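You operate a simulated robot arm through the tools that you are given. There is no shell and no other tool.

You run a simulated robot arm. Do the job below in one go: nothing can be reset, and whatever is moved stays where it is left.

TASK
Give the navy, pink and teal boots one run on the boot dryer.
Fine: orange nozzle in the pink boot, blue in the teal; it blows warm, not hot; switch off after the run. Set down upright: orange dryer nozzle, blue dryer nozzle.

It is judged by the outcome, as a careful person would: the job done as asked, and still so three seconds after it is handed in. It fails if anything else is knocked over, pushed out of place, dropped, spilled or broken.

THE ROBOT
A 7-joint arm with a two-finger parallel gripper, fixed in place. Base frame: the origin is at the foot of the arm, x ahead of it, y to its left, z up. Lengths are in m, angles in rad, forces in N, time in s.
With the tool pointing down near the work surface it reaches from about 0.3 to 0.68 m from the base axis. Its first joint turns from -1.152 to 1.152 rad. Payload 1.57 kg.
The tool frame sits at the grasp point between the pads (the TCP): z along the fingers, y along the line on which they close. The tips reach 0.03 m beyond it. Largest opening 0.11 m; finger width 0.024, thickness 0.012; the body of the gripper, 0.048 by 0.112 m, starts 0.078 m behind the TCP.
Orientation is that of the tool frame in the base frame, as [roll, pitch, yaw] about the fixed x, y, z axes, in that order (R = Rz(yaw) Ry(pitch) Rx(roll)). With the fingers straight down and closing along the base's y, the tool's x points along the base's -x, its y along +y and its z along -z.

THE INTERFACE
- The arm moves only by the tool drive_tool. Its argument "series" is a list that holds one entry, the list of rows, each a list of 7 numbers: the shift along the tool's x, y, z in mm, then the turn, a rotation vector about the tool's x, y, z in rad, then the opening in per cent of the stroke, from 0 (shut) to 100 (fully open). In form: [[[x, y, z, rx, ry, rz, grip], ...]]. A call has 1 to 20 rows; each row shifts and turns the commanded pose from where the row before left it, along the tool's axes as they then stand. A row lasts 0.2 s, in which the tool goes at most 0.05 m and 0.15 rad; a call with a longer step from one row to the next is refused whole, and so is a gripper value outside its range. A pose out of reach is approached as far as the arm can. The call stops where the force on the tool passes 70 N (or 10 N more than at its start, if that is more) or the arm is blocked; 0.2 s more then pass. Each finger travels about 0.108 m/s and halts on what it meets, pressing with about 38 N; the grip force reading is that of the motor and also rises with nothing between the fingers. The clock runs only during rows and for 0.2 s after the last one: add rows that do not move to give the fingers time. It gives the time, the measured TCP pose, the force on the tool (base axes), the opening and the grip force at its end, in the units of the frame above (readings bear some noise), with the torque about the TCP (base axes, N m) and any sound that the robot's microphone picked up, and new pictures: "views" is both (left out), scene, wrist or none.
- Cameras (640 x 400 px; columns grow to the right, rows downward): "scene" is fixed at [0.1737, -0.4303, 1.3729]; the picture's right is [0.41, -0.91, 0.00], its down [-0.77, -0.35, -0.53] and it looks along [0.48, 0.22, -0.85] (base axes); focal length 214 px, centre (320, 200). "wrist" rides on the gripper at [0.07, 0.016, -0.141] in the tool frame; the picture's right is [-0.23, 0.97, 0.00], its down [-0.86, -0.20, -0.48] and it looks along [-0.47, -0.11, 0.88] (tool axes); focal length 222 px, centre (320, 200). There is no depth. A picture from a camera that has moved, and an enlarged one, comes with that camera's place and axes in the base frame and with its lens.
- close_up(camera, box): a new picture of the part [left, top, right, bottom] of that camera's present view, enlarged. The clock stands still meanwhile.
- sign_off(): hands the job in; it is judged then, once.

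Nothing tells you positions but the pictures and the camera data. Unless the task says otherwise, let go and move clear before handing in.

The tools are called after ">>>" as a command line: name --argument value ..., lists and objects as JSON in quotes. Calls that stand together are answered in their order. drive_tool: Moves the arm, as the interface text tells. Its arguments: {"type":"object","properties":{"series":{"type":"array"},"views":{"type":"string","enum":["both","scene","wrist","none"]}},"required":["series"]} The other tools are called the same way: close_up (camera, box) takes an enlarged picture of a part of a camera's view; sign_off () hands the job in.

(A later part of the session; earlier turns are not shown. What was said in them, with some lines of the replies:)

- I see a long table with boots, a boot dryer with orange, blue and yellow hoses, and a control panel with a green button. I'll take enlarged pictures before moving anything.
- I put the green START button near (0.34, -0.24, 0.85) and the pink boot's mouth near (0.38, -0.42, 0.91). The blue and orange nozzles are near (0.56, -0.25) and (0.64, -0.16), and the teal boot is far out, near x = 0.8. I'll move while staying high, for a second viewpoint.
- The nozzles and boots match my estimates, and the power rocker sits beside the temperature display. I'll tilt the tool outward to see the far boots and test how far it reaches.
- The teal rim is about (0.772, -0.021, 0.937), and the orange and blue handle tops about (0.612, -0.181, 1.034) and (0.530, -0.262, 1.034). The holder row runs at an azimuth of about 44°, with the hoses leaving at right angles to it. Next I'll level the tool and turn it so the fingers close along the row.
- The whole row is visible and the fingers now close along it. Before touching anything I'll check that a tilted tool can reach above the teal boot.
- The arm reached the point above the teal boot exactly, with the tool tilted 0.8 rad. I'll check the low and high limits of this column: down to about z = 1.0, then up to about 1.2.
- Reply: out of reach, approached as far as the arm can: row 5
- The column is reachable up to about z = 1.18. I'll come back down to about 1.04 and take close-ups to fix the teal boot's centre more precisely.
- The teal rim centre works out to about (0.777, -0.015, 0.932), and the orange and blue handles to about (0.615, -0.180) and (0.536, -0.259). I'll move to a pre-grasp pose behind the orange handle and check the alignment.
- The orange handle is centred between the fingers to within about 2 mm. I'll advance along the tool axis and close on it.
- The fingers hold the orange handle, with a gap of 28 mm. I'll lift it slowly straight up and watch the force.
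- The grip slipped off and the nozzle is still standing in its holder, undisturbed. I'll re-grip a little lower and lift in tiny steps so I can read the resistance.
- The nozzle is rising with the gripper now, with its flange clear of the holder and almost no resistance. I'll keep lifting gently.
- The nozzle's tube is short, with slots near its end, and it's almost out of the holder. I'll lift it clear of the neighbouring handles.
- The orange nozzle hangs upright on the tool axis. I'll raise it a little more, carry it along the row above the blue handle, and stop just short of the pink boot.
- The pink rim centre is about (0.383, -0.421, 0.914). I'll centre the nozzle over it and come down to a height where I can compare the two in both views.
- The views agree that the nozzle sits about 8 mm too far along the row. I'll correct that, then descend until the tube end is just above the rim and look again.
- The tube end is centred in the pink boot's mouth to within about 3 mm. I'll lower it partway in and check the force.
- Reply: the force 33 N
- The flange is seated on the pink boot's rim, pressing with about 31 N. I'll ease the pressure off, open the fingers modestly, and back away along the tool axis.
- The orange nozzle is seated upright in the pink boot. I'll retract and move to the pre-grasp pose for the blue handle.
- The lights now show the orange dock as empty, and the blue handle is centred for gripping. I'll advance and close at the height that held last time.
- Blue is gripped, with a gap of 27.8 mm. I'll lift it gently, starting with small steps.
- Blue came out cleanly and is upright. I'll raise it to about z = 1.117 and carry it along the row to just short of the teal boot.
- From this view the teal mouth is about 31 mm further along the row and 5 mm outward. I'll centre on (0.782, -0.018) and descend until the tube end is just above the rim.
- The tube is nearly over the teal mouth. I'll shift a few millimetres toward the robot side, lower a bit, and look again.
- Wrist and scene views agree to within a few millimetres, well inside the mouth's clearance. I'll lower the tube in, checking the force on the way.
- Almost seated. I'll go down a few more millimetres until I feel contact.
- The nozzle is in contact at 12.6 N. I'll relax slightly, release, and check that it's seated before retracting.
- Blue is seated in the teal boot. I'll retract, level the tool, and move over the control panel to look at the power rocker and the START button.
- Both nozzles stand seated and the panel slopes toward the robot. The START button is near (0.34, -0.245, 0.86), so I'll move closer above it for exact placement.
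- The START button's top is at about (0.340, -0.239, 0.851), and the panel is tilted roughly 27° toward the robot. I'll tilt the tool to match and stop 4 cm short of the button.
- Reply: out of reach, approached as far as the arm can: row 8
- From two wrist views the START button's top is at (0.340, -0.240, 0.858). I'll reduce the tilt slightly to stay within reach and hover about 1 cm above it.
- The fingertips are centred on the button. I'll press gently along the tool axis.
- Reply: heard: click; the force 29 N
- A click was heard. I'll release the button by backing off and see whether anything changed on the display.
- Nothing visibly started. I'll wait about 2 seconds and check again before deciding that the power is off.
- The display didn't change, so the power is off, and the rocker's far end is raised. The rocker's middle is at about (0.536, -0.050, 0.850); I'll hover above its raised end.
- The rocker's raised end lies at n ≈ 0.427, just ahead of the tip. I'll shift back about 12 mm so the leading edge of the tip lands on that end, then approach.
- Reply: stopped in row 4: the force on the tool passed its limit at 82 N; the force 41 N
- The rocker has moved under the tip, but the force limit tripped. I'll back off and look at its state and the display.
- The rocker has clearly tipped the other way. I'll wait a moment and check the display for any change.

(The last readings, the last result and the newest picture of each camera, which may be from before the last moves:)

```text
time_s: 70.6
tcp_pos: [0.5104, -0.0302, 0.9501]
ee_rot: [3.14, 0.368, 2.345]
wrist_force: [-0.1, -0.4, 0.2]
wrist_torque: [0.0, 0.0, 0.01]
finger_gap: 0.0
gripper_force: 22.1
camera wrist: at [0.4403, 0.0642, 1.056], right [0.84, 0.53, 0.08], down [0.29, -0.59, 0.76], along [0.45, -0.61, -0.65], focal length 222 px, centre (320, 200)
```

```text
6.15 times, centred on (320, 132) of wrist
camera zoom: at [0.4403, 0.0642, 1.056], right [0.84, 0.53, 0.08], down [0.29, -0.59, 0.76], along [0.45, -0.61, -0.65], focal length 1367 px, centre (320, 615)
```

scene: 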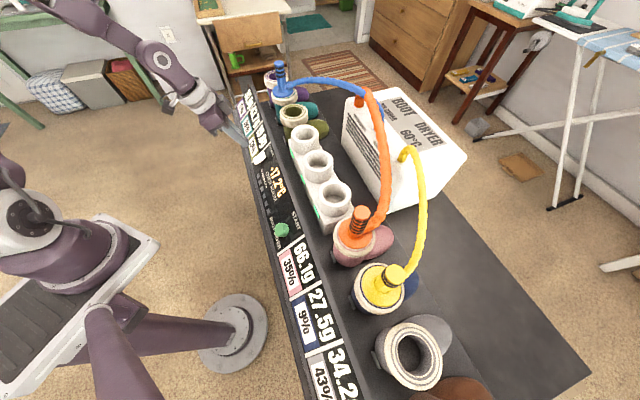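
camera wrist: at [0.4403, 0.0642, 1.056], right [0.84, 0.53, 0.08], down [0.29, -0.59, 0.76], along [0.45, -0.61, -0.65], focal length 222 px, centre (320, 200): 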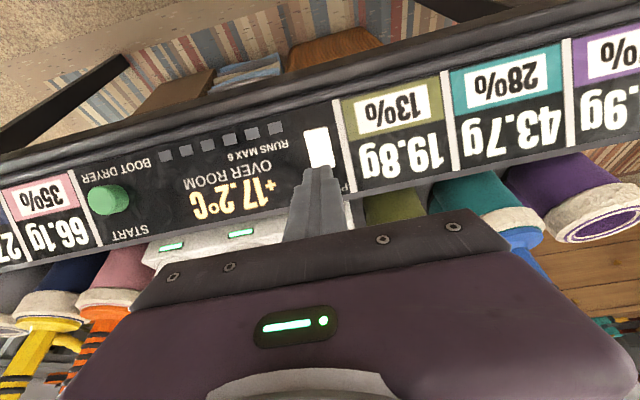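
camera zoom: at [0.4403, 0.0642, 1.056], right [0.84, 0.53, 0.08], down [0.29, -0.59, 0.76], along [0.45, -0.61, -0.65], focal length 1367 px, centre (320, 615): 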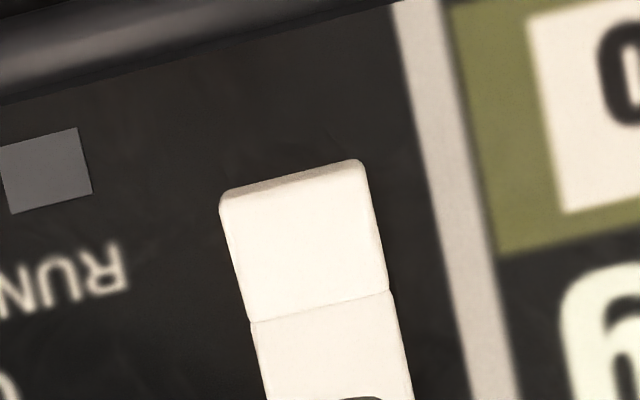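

The rocker is now tipped the other way and looks brighter, so the power should be on. I'll go back above the START button.

>>> drive_tool --series '[[[0.5, -33.4, 0.7, 0, 0, 0, 0], [0.5, -33.4, 0.7, 0, 0, 0, 0], [0.5, -33.4, 0.7, 0, 0, 0, 0], [0.5, -33.4, 0.7, 0, 0, 0, 0], [0.5, -33.4, 0.7, 0, 0, 0, 0], [0.5, -33.4, 0.7, 0, 0, 0, 0], [0.5, -33.4, 0.7, 0, 0, 0, 0], [0.5, -33.4, 0.7, 0, 0, 0, 0], [0, 0, 25, 0, 0, 0, 0], [0, 0, 25, 0, 0, 0, 0], [0, 0, 0, 0, 0, 0, 0]]]'

>>> close_up --camera "wrist" --box '[240, 80, 400, 180]'

>>> close_up --camera "scene" --box '[240, 190, 340, 253]'

>>> close_up --camera "scene" --box '[230, 130, 310, 180]'

```text
time_s: 73.0
tcp_pos: [0.3322, -0.2281, 0.8966]
ee_rot: [3.139, 0.371, 2.346]
wrist_force: [-0.7, 0.2, 0.6]
wrist_torque: [0.01, 0.05, 0.01]
finger_gap: 0.0002
gripper_force: 21.6
camera wrist: at [0.2609, -0.1336, 1.0019], right [0.84, 0.53, 0.08], down [0.29, -0.59, 0.76], along [0.45, -0.61, -0.65], focal length 222 px, centre (320, 200)
```

scene: 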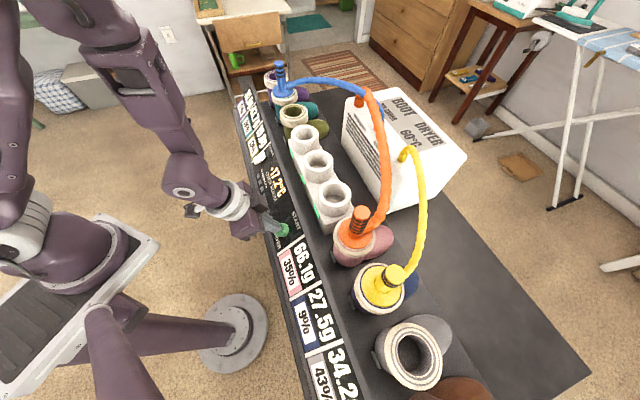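
wrist: 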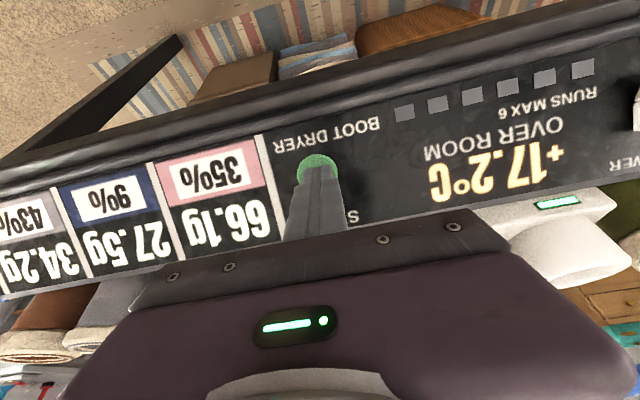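

```text
4.00 times, centred on (320, 130) of wrist
camera zoom: at [0.2609, -0.1336, 1.0019], right [0.84, 0.53, 0.08], down [0.29, -0.59, 0.76], along [0.45, -0.61, -0.65], focal length 888 px, centre (320, 480)
```

zoom: 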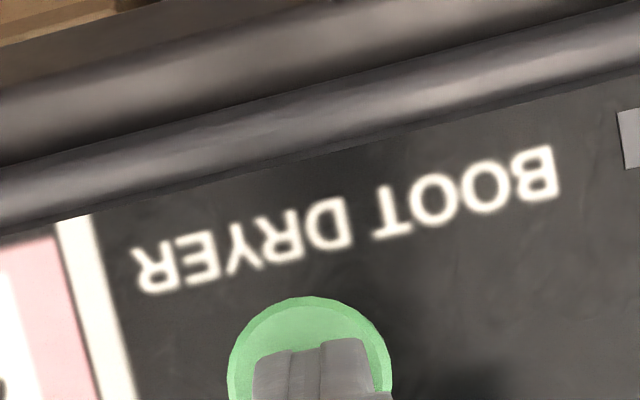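

```text
6.35 times, centred on (290, 222) of scene
camera zoom: at [0.1737, -0.4303, 1.3729], right [0.41, -0.91, 0.0], down [-0.77, -0.35, -0.53], along [0.48, 0.22, -0.85], focal length 1362 px, centre (510, 64)
```

zoom: 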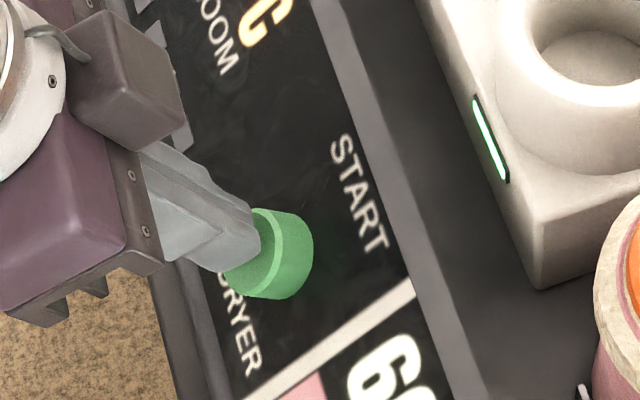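

```text
8.00 times, centred on (270, 155) of scene
camera zoom: at [0.1737, -0.4303, 1.3729], right [0.41, -0.91, 0.0], down [-0.77, -0.35, -0.53], along [0.48, 0.22, -0.85], focal length 1716 px, centre (720, 560)
```

zoom: 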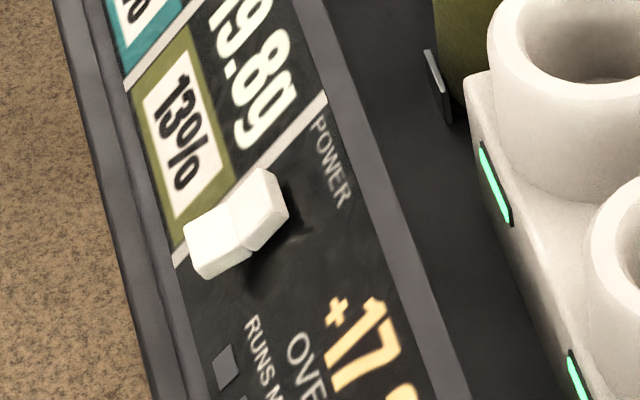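

Same hover position as before. I'll press START once, hold briefly, and back off in the same motion.

>>> drive_tool --series '[[[0, 0, 4, 0, 0, 0, 0], [0, 0, 4, 0, 0, 0, 0], [0, 0, 3, 0, 0, 0, 0], [0, 0, -11, 0, 0, 0, 0], [0, 0, -30, 0, 0, 0, 0], [0, 0, 0, 0, 0, 0, 0]]]'

>>> close_up --camera "scene" --box '[235, 120, 335, 245]'

```text
time_s: 74.4
tcp_pos: [0.3252, -0.2229, 0.9236]
ee_rot: [3.14, 0.37, 2.347]
wrist_force: [-0.6, 0.1, 0.3]
wrist_torque: [-0.02, -0.01, -0.01]
finger_gap: 0.0
gripper_force: 21.2
heard: click
camera wrist: at [0.2544, -0.1276, 1.0303], right [0.84, 0.53, 0.08], down [0.29, -0.59, 0.75], along [0.45, -0.61, -0.65], focal length 222 px, centre (320, 200)
```

scene: 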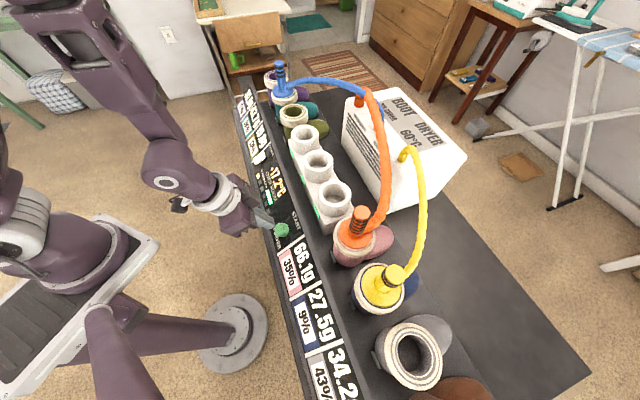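
wrist: 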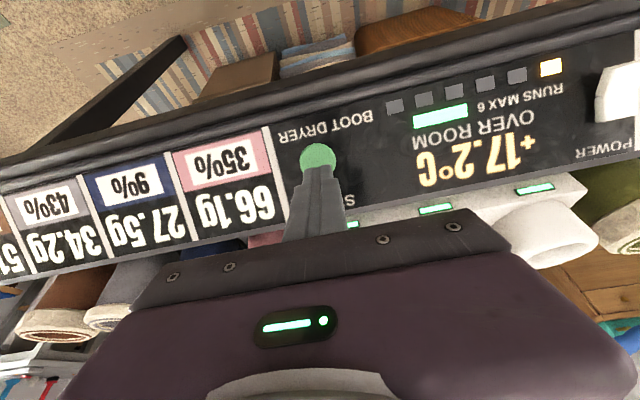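

```text
3.20 times, centred on (285, 182) of scene
camera zoom: at [0.1737, -0.4303, 1.3729], right [0.41, -0.91, 0.0], down [-0.77, -0.35, -0.53], along [0.48, 0.22, -0.85], focal length 686 px, centre (432, 256)
```

zoom: 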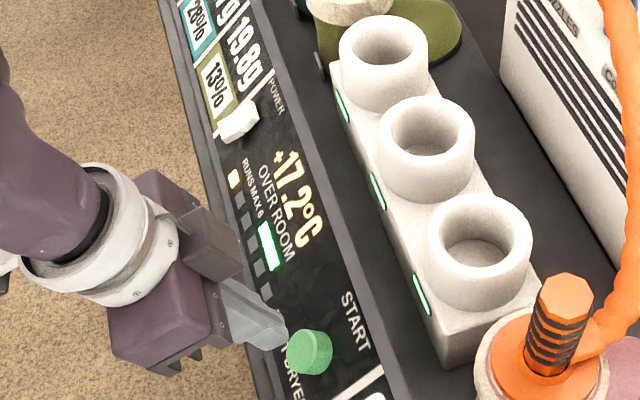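

The dryer is running: one run lamp is lit and a green progress bar has appeared. While it runs I'll move to a hover above the rocker, without touching it, and watch the progress.

>>> drive_tool --series '[[[0, 0, -20, 0, 0, 0, 0], [2.5, 33.6, 0, 0, 0, 0, 0], [2.5, 33.6, 0, 0, 0, 0, 0], [2.5, 33.6, 0, 0, 0, 0, 0], [2.5, 33.6, 0, 0, 0, 0, 0], [2.5, 33.6, 0, 0, 0, 0, 0], [2.5, 33.6, 0, 0, 0, 0, 0], [2.5, 33.6, 0, 0, 0, 0, 0], [2.5, 33.6, 0, 0, 0, 0, 0], [0, 0, 0, 0, 0, 0, 0]]]'

>>> close_up --camera "wrist" --box '[0, 60, 400, 260]'

>>> close_up --camera "wrist" --box '[240, 80, 400, 180]'

```text
time_s: 76.6
tcp_pos: [0.4982, -0.0162, 0.9349]
ee_rot: [3.14, 0.371, 2.347]
wrist_force: [0.8, 0.0, 0.6]
wrist_torque: [0.03, -0.01, 0.01]
finger_gap: 0.0
gripper_force: 21.2
camera wrist: at [0.4286, 0.0786, 1.0416], right [0.84, 0.53, 0.08], down [0.29, -0.59, 0.76], along [0.45, -0.61, -0.65], focal length 222 px, centre (320, 200)
```

scene: 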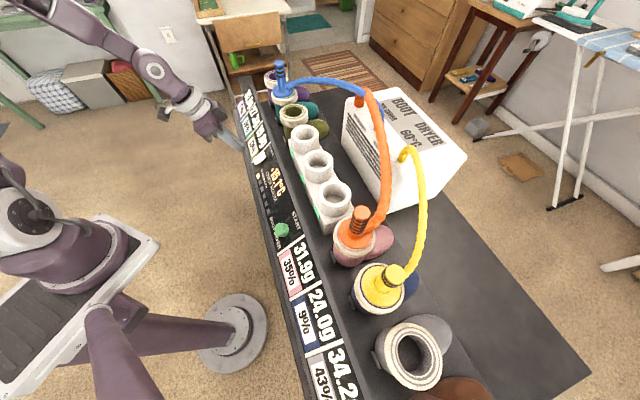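
wrist: 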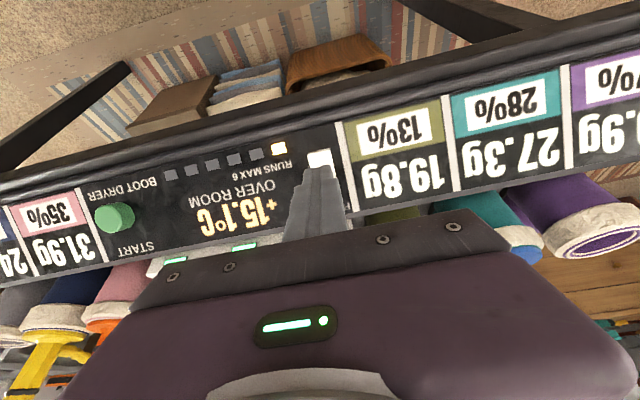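

```text
1.60 times, centred on (200, 160) of wrist
camera zoom: at [0.4286, 0.0786, 1.0416], right [0.84, 0.53, 0.08], down [0.29, -0.59, 0.76], along [0.45, -0.61, -0.65], focal length 355 px, centre (512, 264)
```

zoom: 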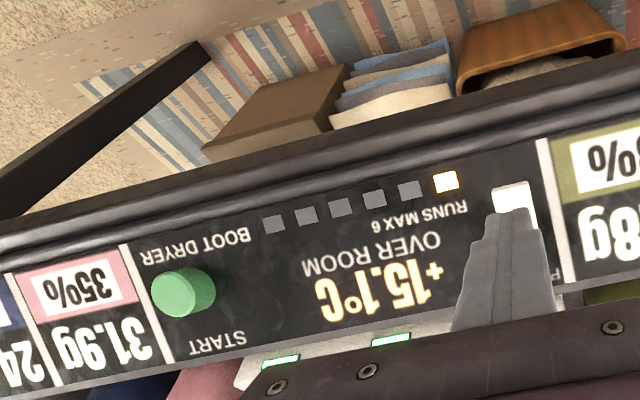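

```text
4.00 times, centred on (320, 130) of wrist
camera zoom: at [0.4286, 0.0786, 1.0416], right [0.84, 0.53, 0.08], down [0.29, -0.59, 0.76], along [0.45, -0.61, -0.65], focal length 888 px, centre (320, 480)
```

zoom: 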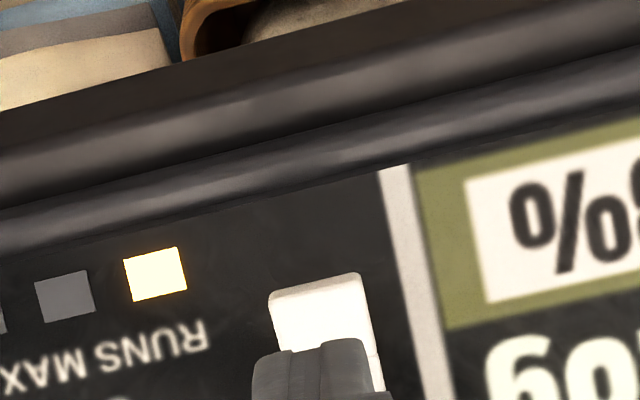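

The run has finished: the progress bar is gone and pink, navy and teal all show lower water weights (31.9 g, 24.0 g and 27.3 g). Next I'll switch off by pressing the rocker's raised near end, approaching carefully.

>>> drive_tool --series '[[[0, 1.5, 18, 0, 0, 0, 0], [0, 0, 18, 0, 0, 0, 0], [0, 0, 5, 0, 0, 0, 0], [0, 0, 0, 0, 0, 0, 0]]]'

>>> close_up --camera "wrist" --box '[240, 80, 400, 180]'

>>> close_up --camera "scene" --box '[230, 130, 310, 180]'

>>> close_up --camera "scene" --box '[240, 80, 360, 330]'

```text
time_s: 77.6
tcp_pos: [0.5093, -0.0257, 0.8985]
ee_rot: [3.14, 0.369, 2.346]
wrist_force: [0.6, 0.1, 0.9]
wrist_torque: [0.03, 0.03, 0.02]
finger_gap: 0.0
gripper_force: 21.3
camera wrist: at [0.4393, 0.0696, 1.0044], right [0.84, 0.53, 0.08], down [0.29, -0.59, 0.76], along [0.45, -0.61, -0.65], focal length 222 px, centre (320, 200)
```

scene: 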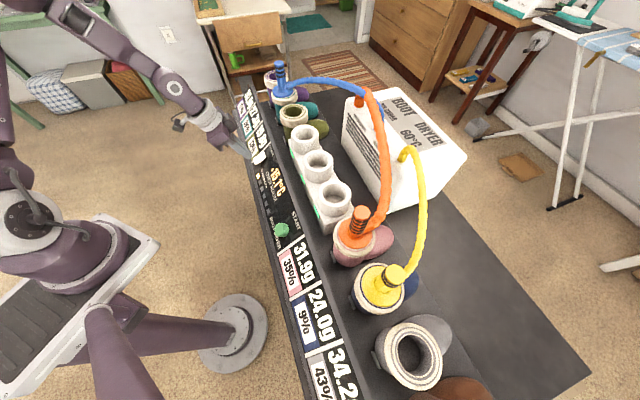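
wrist: 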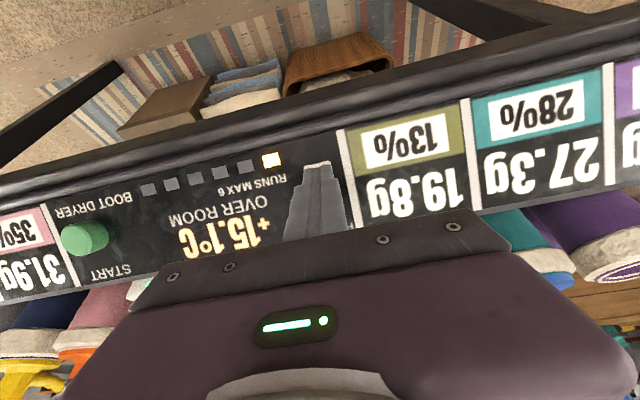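

```text
4.00 times, centred on (320, 130) of wrist
camera zoom: at [0.4393, 0.0696, 1.0044], right [0.84, 0.53, 0.08], down [0.29, -0.59, 0.76], along [0.45, -0.61, -0.65], focal length 888 px, centre (320, 480)
```

zoom: 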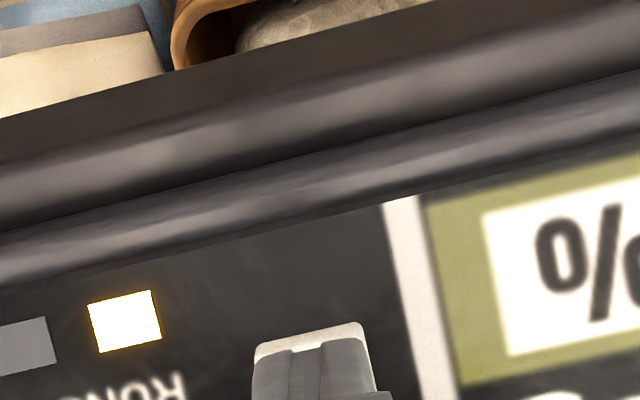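

```text
8.00 times, centred on (270, 155) of scene
camera zoom: at [0.1737, -0.4303, 1.3729], right [0.41, -0.91, 0.0], down [-0.77, -0.35, -0.53], along [0.48, 0.22, -0.85], focal length 1716 px, centre (720, 560)
```

zoom: 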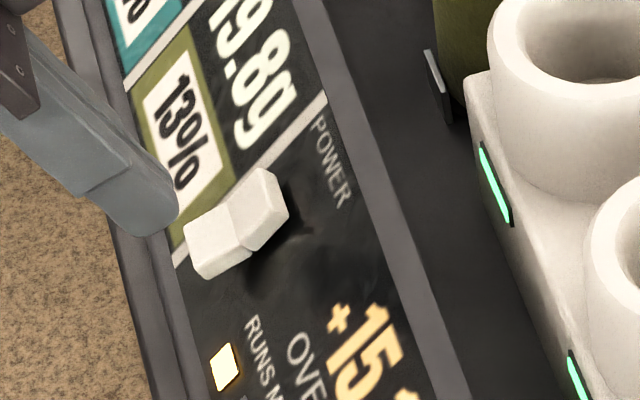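

```text
1.60 times, centred on (300, 205) of scene
camera zoom: at [0.1737, -0.4303, 1.3729], right [0.41, -0.91, 0.0], down [-0.77, -0.35, -0.53], along [0.48, 0.22, -0.85], focal length 343 px, centre (352, 192)
```

zoom: 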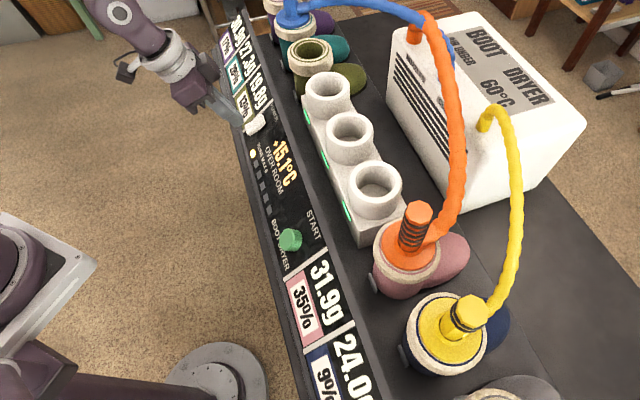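

Readings are stable, so the run is over. I'll press the near end of the rocker in small steps.

>>> drive_tool --series '[[[0, 0, 5, 0, 0, 0, 0], [0, 0, 4, 0, 0, 0, 0], [0, 0, 0, 0, 0, 0, 0]]]' --views "none"

>>> close_up --camera "scene" --box '[230, 130, 310, 180]'

```text
time_s: 78.4
tcp_pos: [0.5119, -0.0265, 0.8898]
ee_rot: [3.14, 0.37, 2.345]
wrist_force: [0.0, -0.9, -0.3]
wrist_torque: [0.0, -0.03, -0.01]
finger_gap: 0.0
gripper_force: 21.0
```

```text
8.00 times, centred on (270, 155) of scene
camera zoom: at [0.1737, -0.4303, 1.3729], right [0.41, -0.91, 0.0], down [-0.77, -0.35, -0.53], along [0.48, 0.22, -0.85], focal length 1716 px, centre (720, 560)
```

zoom: 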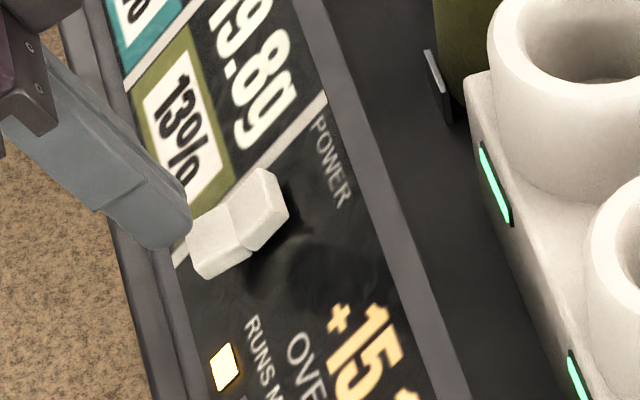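

>>> drive_tool --series '[[[2, -1, 5, 0, 0, 0, 0], [0, 0, 4, 0, 0, 0, 0], [0, 0, 3, 0, 0, 0, 0], [0, 0, 0, 0, 0, 0, 0]]]' --views "none"

>>> close_up --camera "scene" --box '[230, 130, 310, 180]'

```text
time_s: 79.4
tcp_pos: [0.5149, -0.0299, 0.8766]
ee_rot: [3.14, 0.371, 2.345]
wrist_force: [-1.3, 1.3, 0.9]
wrist_torque: [0.01, -0.01, 0.02]
finger_gap: 0.0
gripper_force: 21.2
```

```text
8.00 times, centred on (270, 155) of scene
camera zoom: at [0.1737, -0.4303, 1.3729], right [0.41, -0.91, 0.0], down [-0.77, -0.35, -0.53], along [0.48, 0.22, -0.85], focal length 1716 px, centre (720, 560)
```

zoom: 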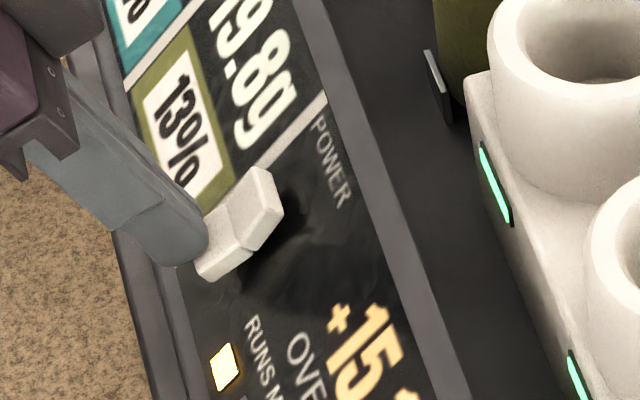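

The rocker is beginning to tip. I'll keep going in small steps.

>>> drive_tool --series '[[[0, 0, 3, 0, 0, 0, 0], [0, 0, 2, 0, 0, 0, 0], [0, 0, 0, 0, 0, 0, 0]]]' --views "none"

>>> close_up --camera "scene" --box '[230, 130, 310, 180]'

```text
time_s: 80.1
tcp_pos: [0.5138, -0.0316, 0.8749]
ee_rot: [3.137, 0.374, 2.345]
wrist_force: [-16.8, 7.4, 32.0]
wrist_torque: [-0.35, -0.04, -0.03]
finger_gap: 0.0
gripper_force: 21.0
stopped in row 3: the force on the tool passed its limit at 75 N (the readings are from after the stop); the commanded pose is now the measured one
```

```text
8.00 times, centred on (270, 155) of scene
camera zoom: at [0.1728, -0.4301, 1.3731], right [0.41, -0.91, 0.0], down [-0.77, -0.35, -0.53], along [0.49, 0.22, -0.85], focal length 1716 px, centre (720, 560)
```

zoom: 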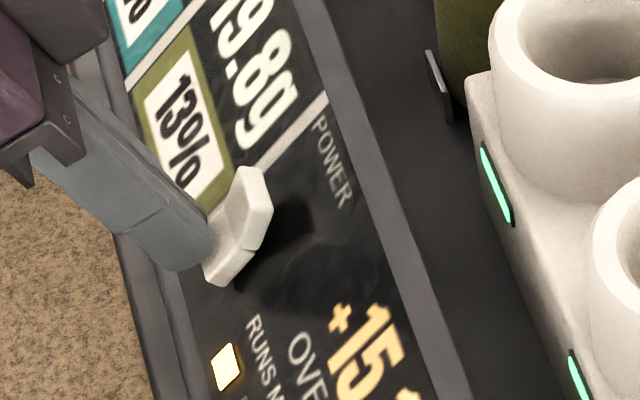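

The rocker has tipped back to its original off position. I'll retract and verify everything.

>>> drive_tool --series '[[[0, 0, -8, 0, 0, 0, 0], [0, 0, -25, 0, 0, 0, 0], [0, 0, -40, 0, 0, 0, 0], [0, 0, -40, 0, 0, 0, 0], [0, 0, -40, 0, 0, 0, 0], [0, 0, 0, 0, 0, 0, 0]]]'

>>> close_up --camera "scene" --box '[230, 130, 310, 180]'

>>> close_up --camera "scene" --box '[230, 50, 430, 300]'

>>> close_up --camera "wrist" --box '[0, 60, 400, 260]'

>>> close_up --camera "wrist" --box '[260, 90, 400, 180]'

```text
time_s: 81.5
tcp_pos: [0.4764, 0.0069, 1.0195]
ee_rot: [3.136, 0.374, 2.346]
wrist_force: [0.0, 0.6, 0.0]
wrist_torque: [0.03, 0.0, 0.03]
finger_gap: 0.0
gripper_force: 21.2
camera wrist: at [0.4057, 0.1016, 1.1254], right [0.84, 0.53, 0.09], down [0.29, -0.59, 0.76], along [0.45, -0.61, -0.65], focal length 222 px, centre (320, 200)
```

scene: 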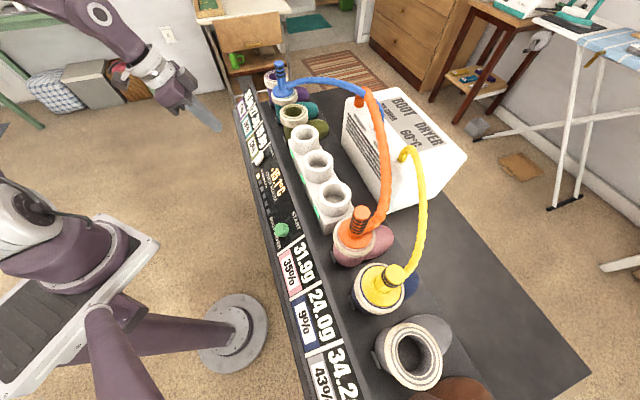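
wrist: 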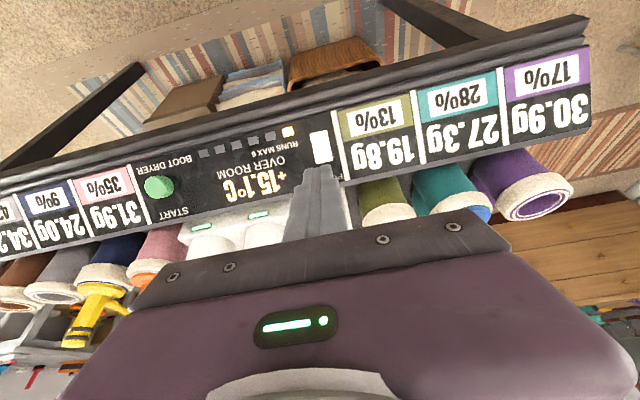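

```text
8.00 times, centred on (270, 155) of scene
camera zoom: at [0.1737, -0.4303, 1.3729], right [0.41, -0.91, 0.0], down [-0.77, -0.35, -0.53], along [0.48, 0.22, -0.85], focal length 1716 px, centre (720, 560)
```

zoom: 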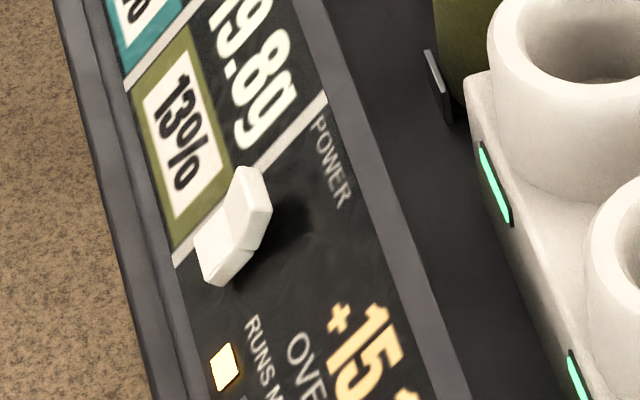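

```text
1.60 times, centred on (330, 175) of scene
camera zoom: at [0.1737, -0.4303, 1.3729], right [0.41, -0.91, 0.0], down [-0.77, -0.35, -0.53], along [0.48, 0.22, -0.85], focal length 343 px, centre (304, 240)
```

zoom: 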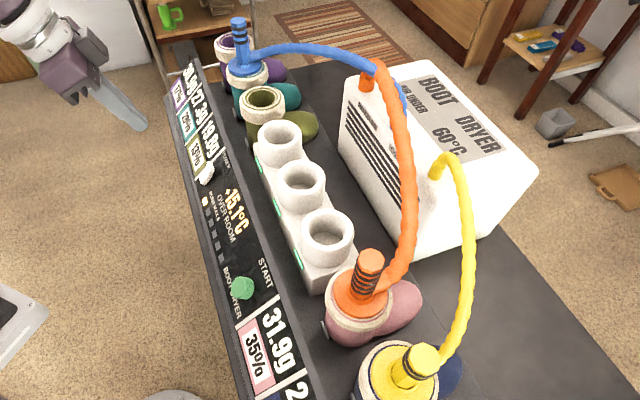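

```text
1.60 times, centred on (200, 160) of wrist
camera zoom: at [0.4057, 0.1016, 1.1254], right [0.84, 0.53, 0.09], down [0.29, -0.59, 0.76], along [0.45, -0.61, -0.65], focal length 355 px, centre (512, 264)
```

zoom: 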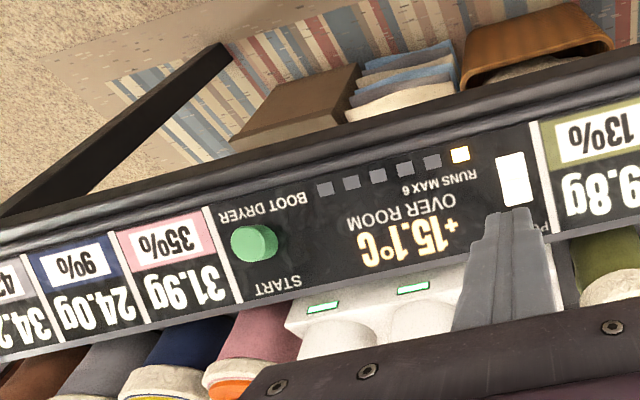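

```text
4.44 times, centred on (330, 135) of wrist
camera zoom: at [0.4057, 0.1016, 1.1254], right [0.84, 0.53, 0.09], down [0.29, -0.59, 0.76], along [0.45, -0.61, -0.65], focal length 987 px, centre (276, 489)
```

zoom: 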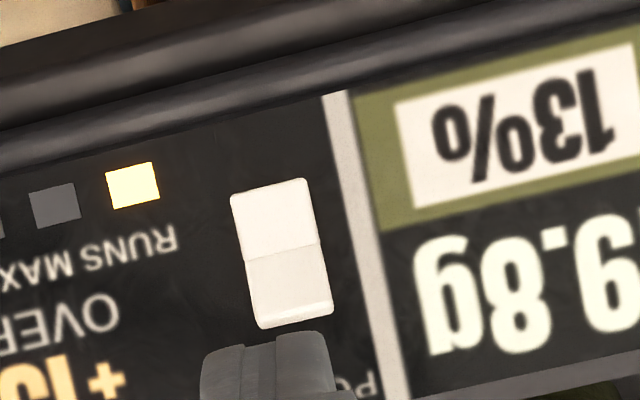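

The rocker is off, exactly one run is logged, and both nozzles stand upright in their boots with nothing else disturbed. I'll move a bit further clear and do one last check.

>>> drive_tool --series '[[[0, 0, -40, 0, 0, 0, 0], [0, 0, -40, 0, 0, 0, 0], [0, 0, 0, 0, 0, 0, 0], [0, 0, 0, 0, 0, 0, 0], [0, 0, 0, 0, 0, 0, 0], [0, 0, 0, 0, 0, 0, 0]]]'

>>> close_up --camera "scene" --box '[250, 40, 350, 103]'

>>> close_up --camera "scene" --box '[310, 180, 430, 300]'

```text
time_s: 82.9
tcp_pos: [0.4541, 0.0287, 1.093]
ee_rot: [3.138, 0.373, 2.346]
wrist_force: [-0.6, -0.2, 0.2]
wrist_torque: [-0.05, 0.03, 0.01]
finger_gap: 0.0001
gripper_force: 22.0
camera wrist: at [0.3842, 0.123, 1.1995], right [0.84, 0.53, 0.09], down [0.29, -0.59, 0.76], along [0.45, -0.61, -0.65], focal length 222 px, centre (320, 200)
```

scene: 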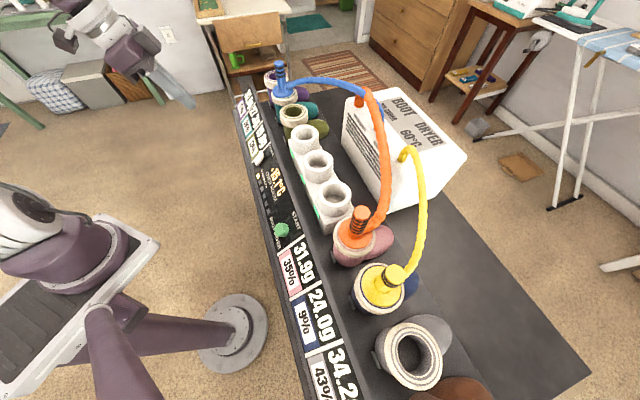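
wrist: 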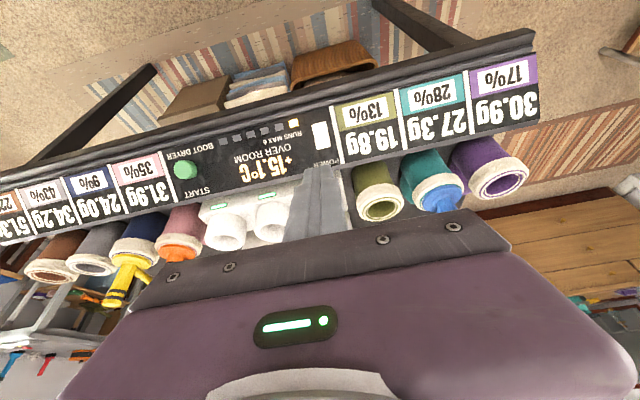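

```text
6.35 times, centred on (300, 72) of scene
camera zoom: at [0.1737, -0.4303, 1.3729], right [0.41, -0.91, 0.0], down [-0.77, -0.35, -0.53], along [0.48, 0.22, -0.85], focal length 1362 px, centre (447, 1016)
```

zoom: 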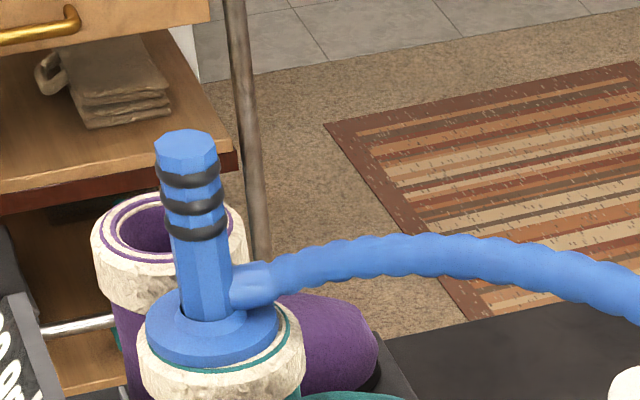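

```text
3.33 times, centred on (370, 240) of scene
camera zoom: at [0.1737, -0.4303, 1.3729], right [0.41, -0.91, 0.0], down [-0.77, -0.35, -0.53], along [0.48, 0.22, -0.85], focal length 715 px, centre (153, 67)
```

zoom: 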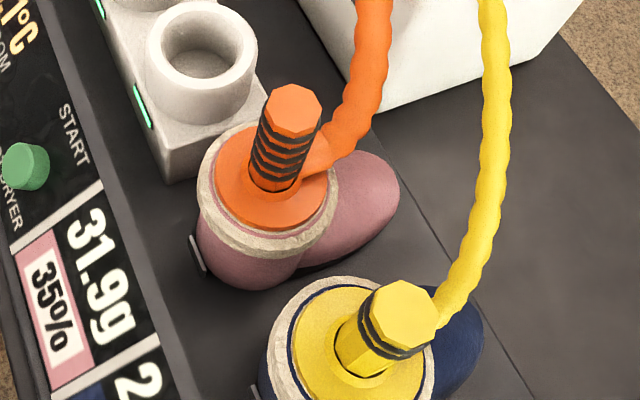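

All three nozzles stand upright in their boots, the readings are steady, the power rocker is off and the arm is clear. I'm handing the job in.

>>> sign_off

```text
The job is handed in.
```

The navy, pink and teal boots have had one run on the dryer, and the dryer is switched off. I've handed the job in.

- **Nozzles:** orange is in the pink boot and blue is in the teal boot. Both stand upright with their flanges resting on the rims. Yellow was already in the navy boot and I left it there.
- **The run:** the panel shows one run. The displayed weights dropped from 66.1 g to 31.9 g for pink, 27.5 g to 24.0 g for navy, and 43.7 g to 27.3 g for teal.
- **START pressed twice:** the first press did nothing because the power was off. I switched it on and pressed START again.
- **Power:** I switched it off only after the progress bar had gone and the readings had settled. The temperature display and dock lights stay lit even when it's off, as they were at the start.
- **Slip and hard presses:** my first grip on the orange nozzle slipped while it was still in its dock, with no harm seen. The power switch took harder presses than I intended (about 75–80 N), but it moved correctly both times.

I left the orange and blue nozzles in the boots rather than returning them to their docks, since you didn't ask for that.
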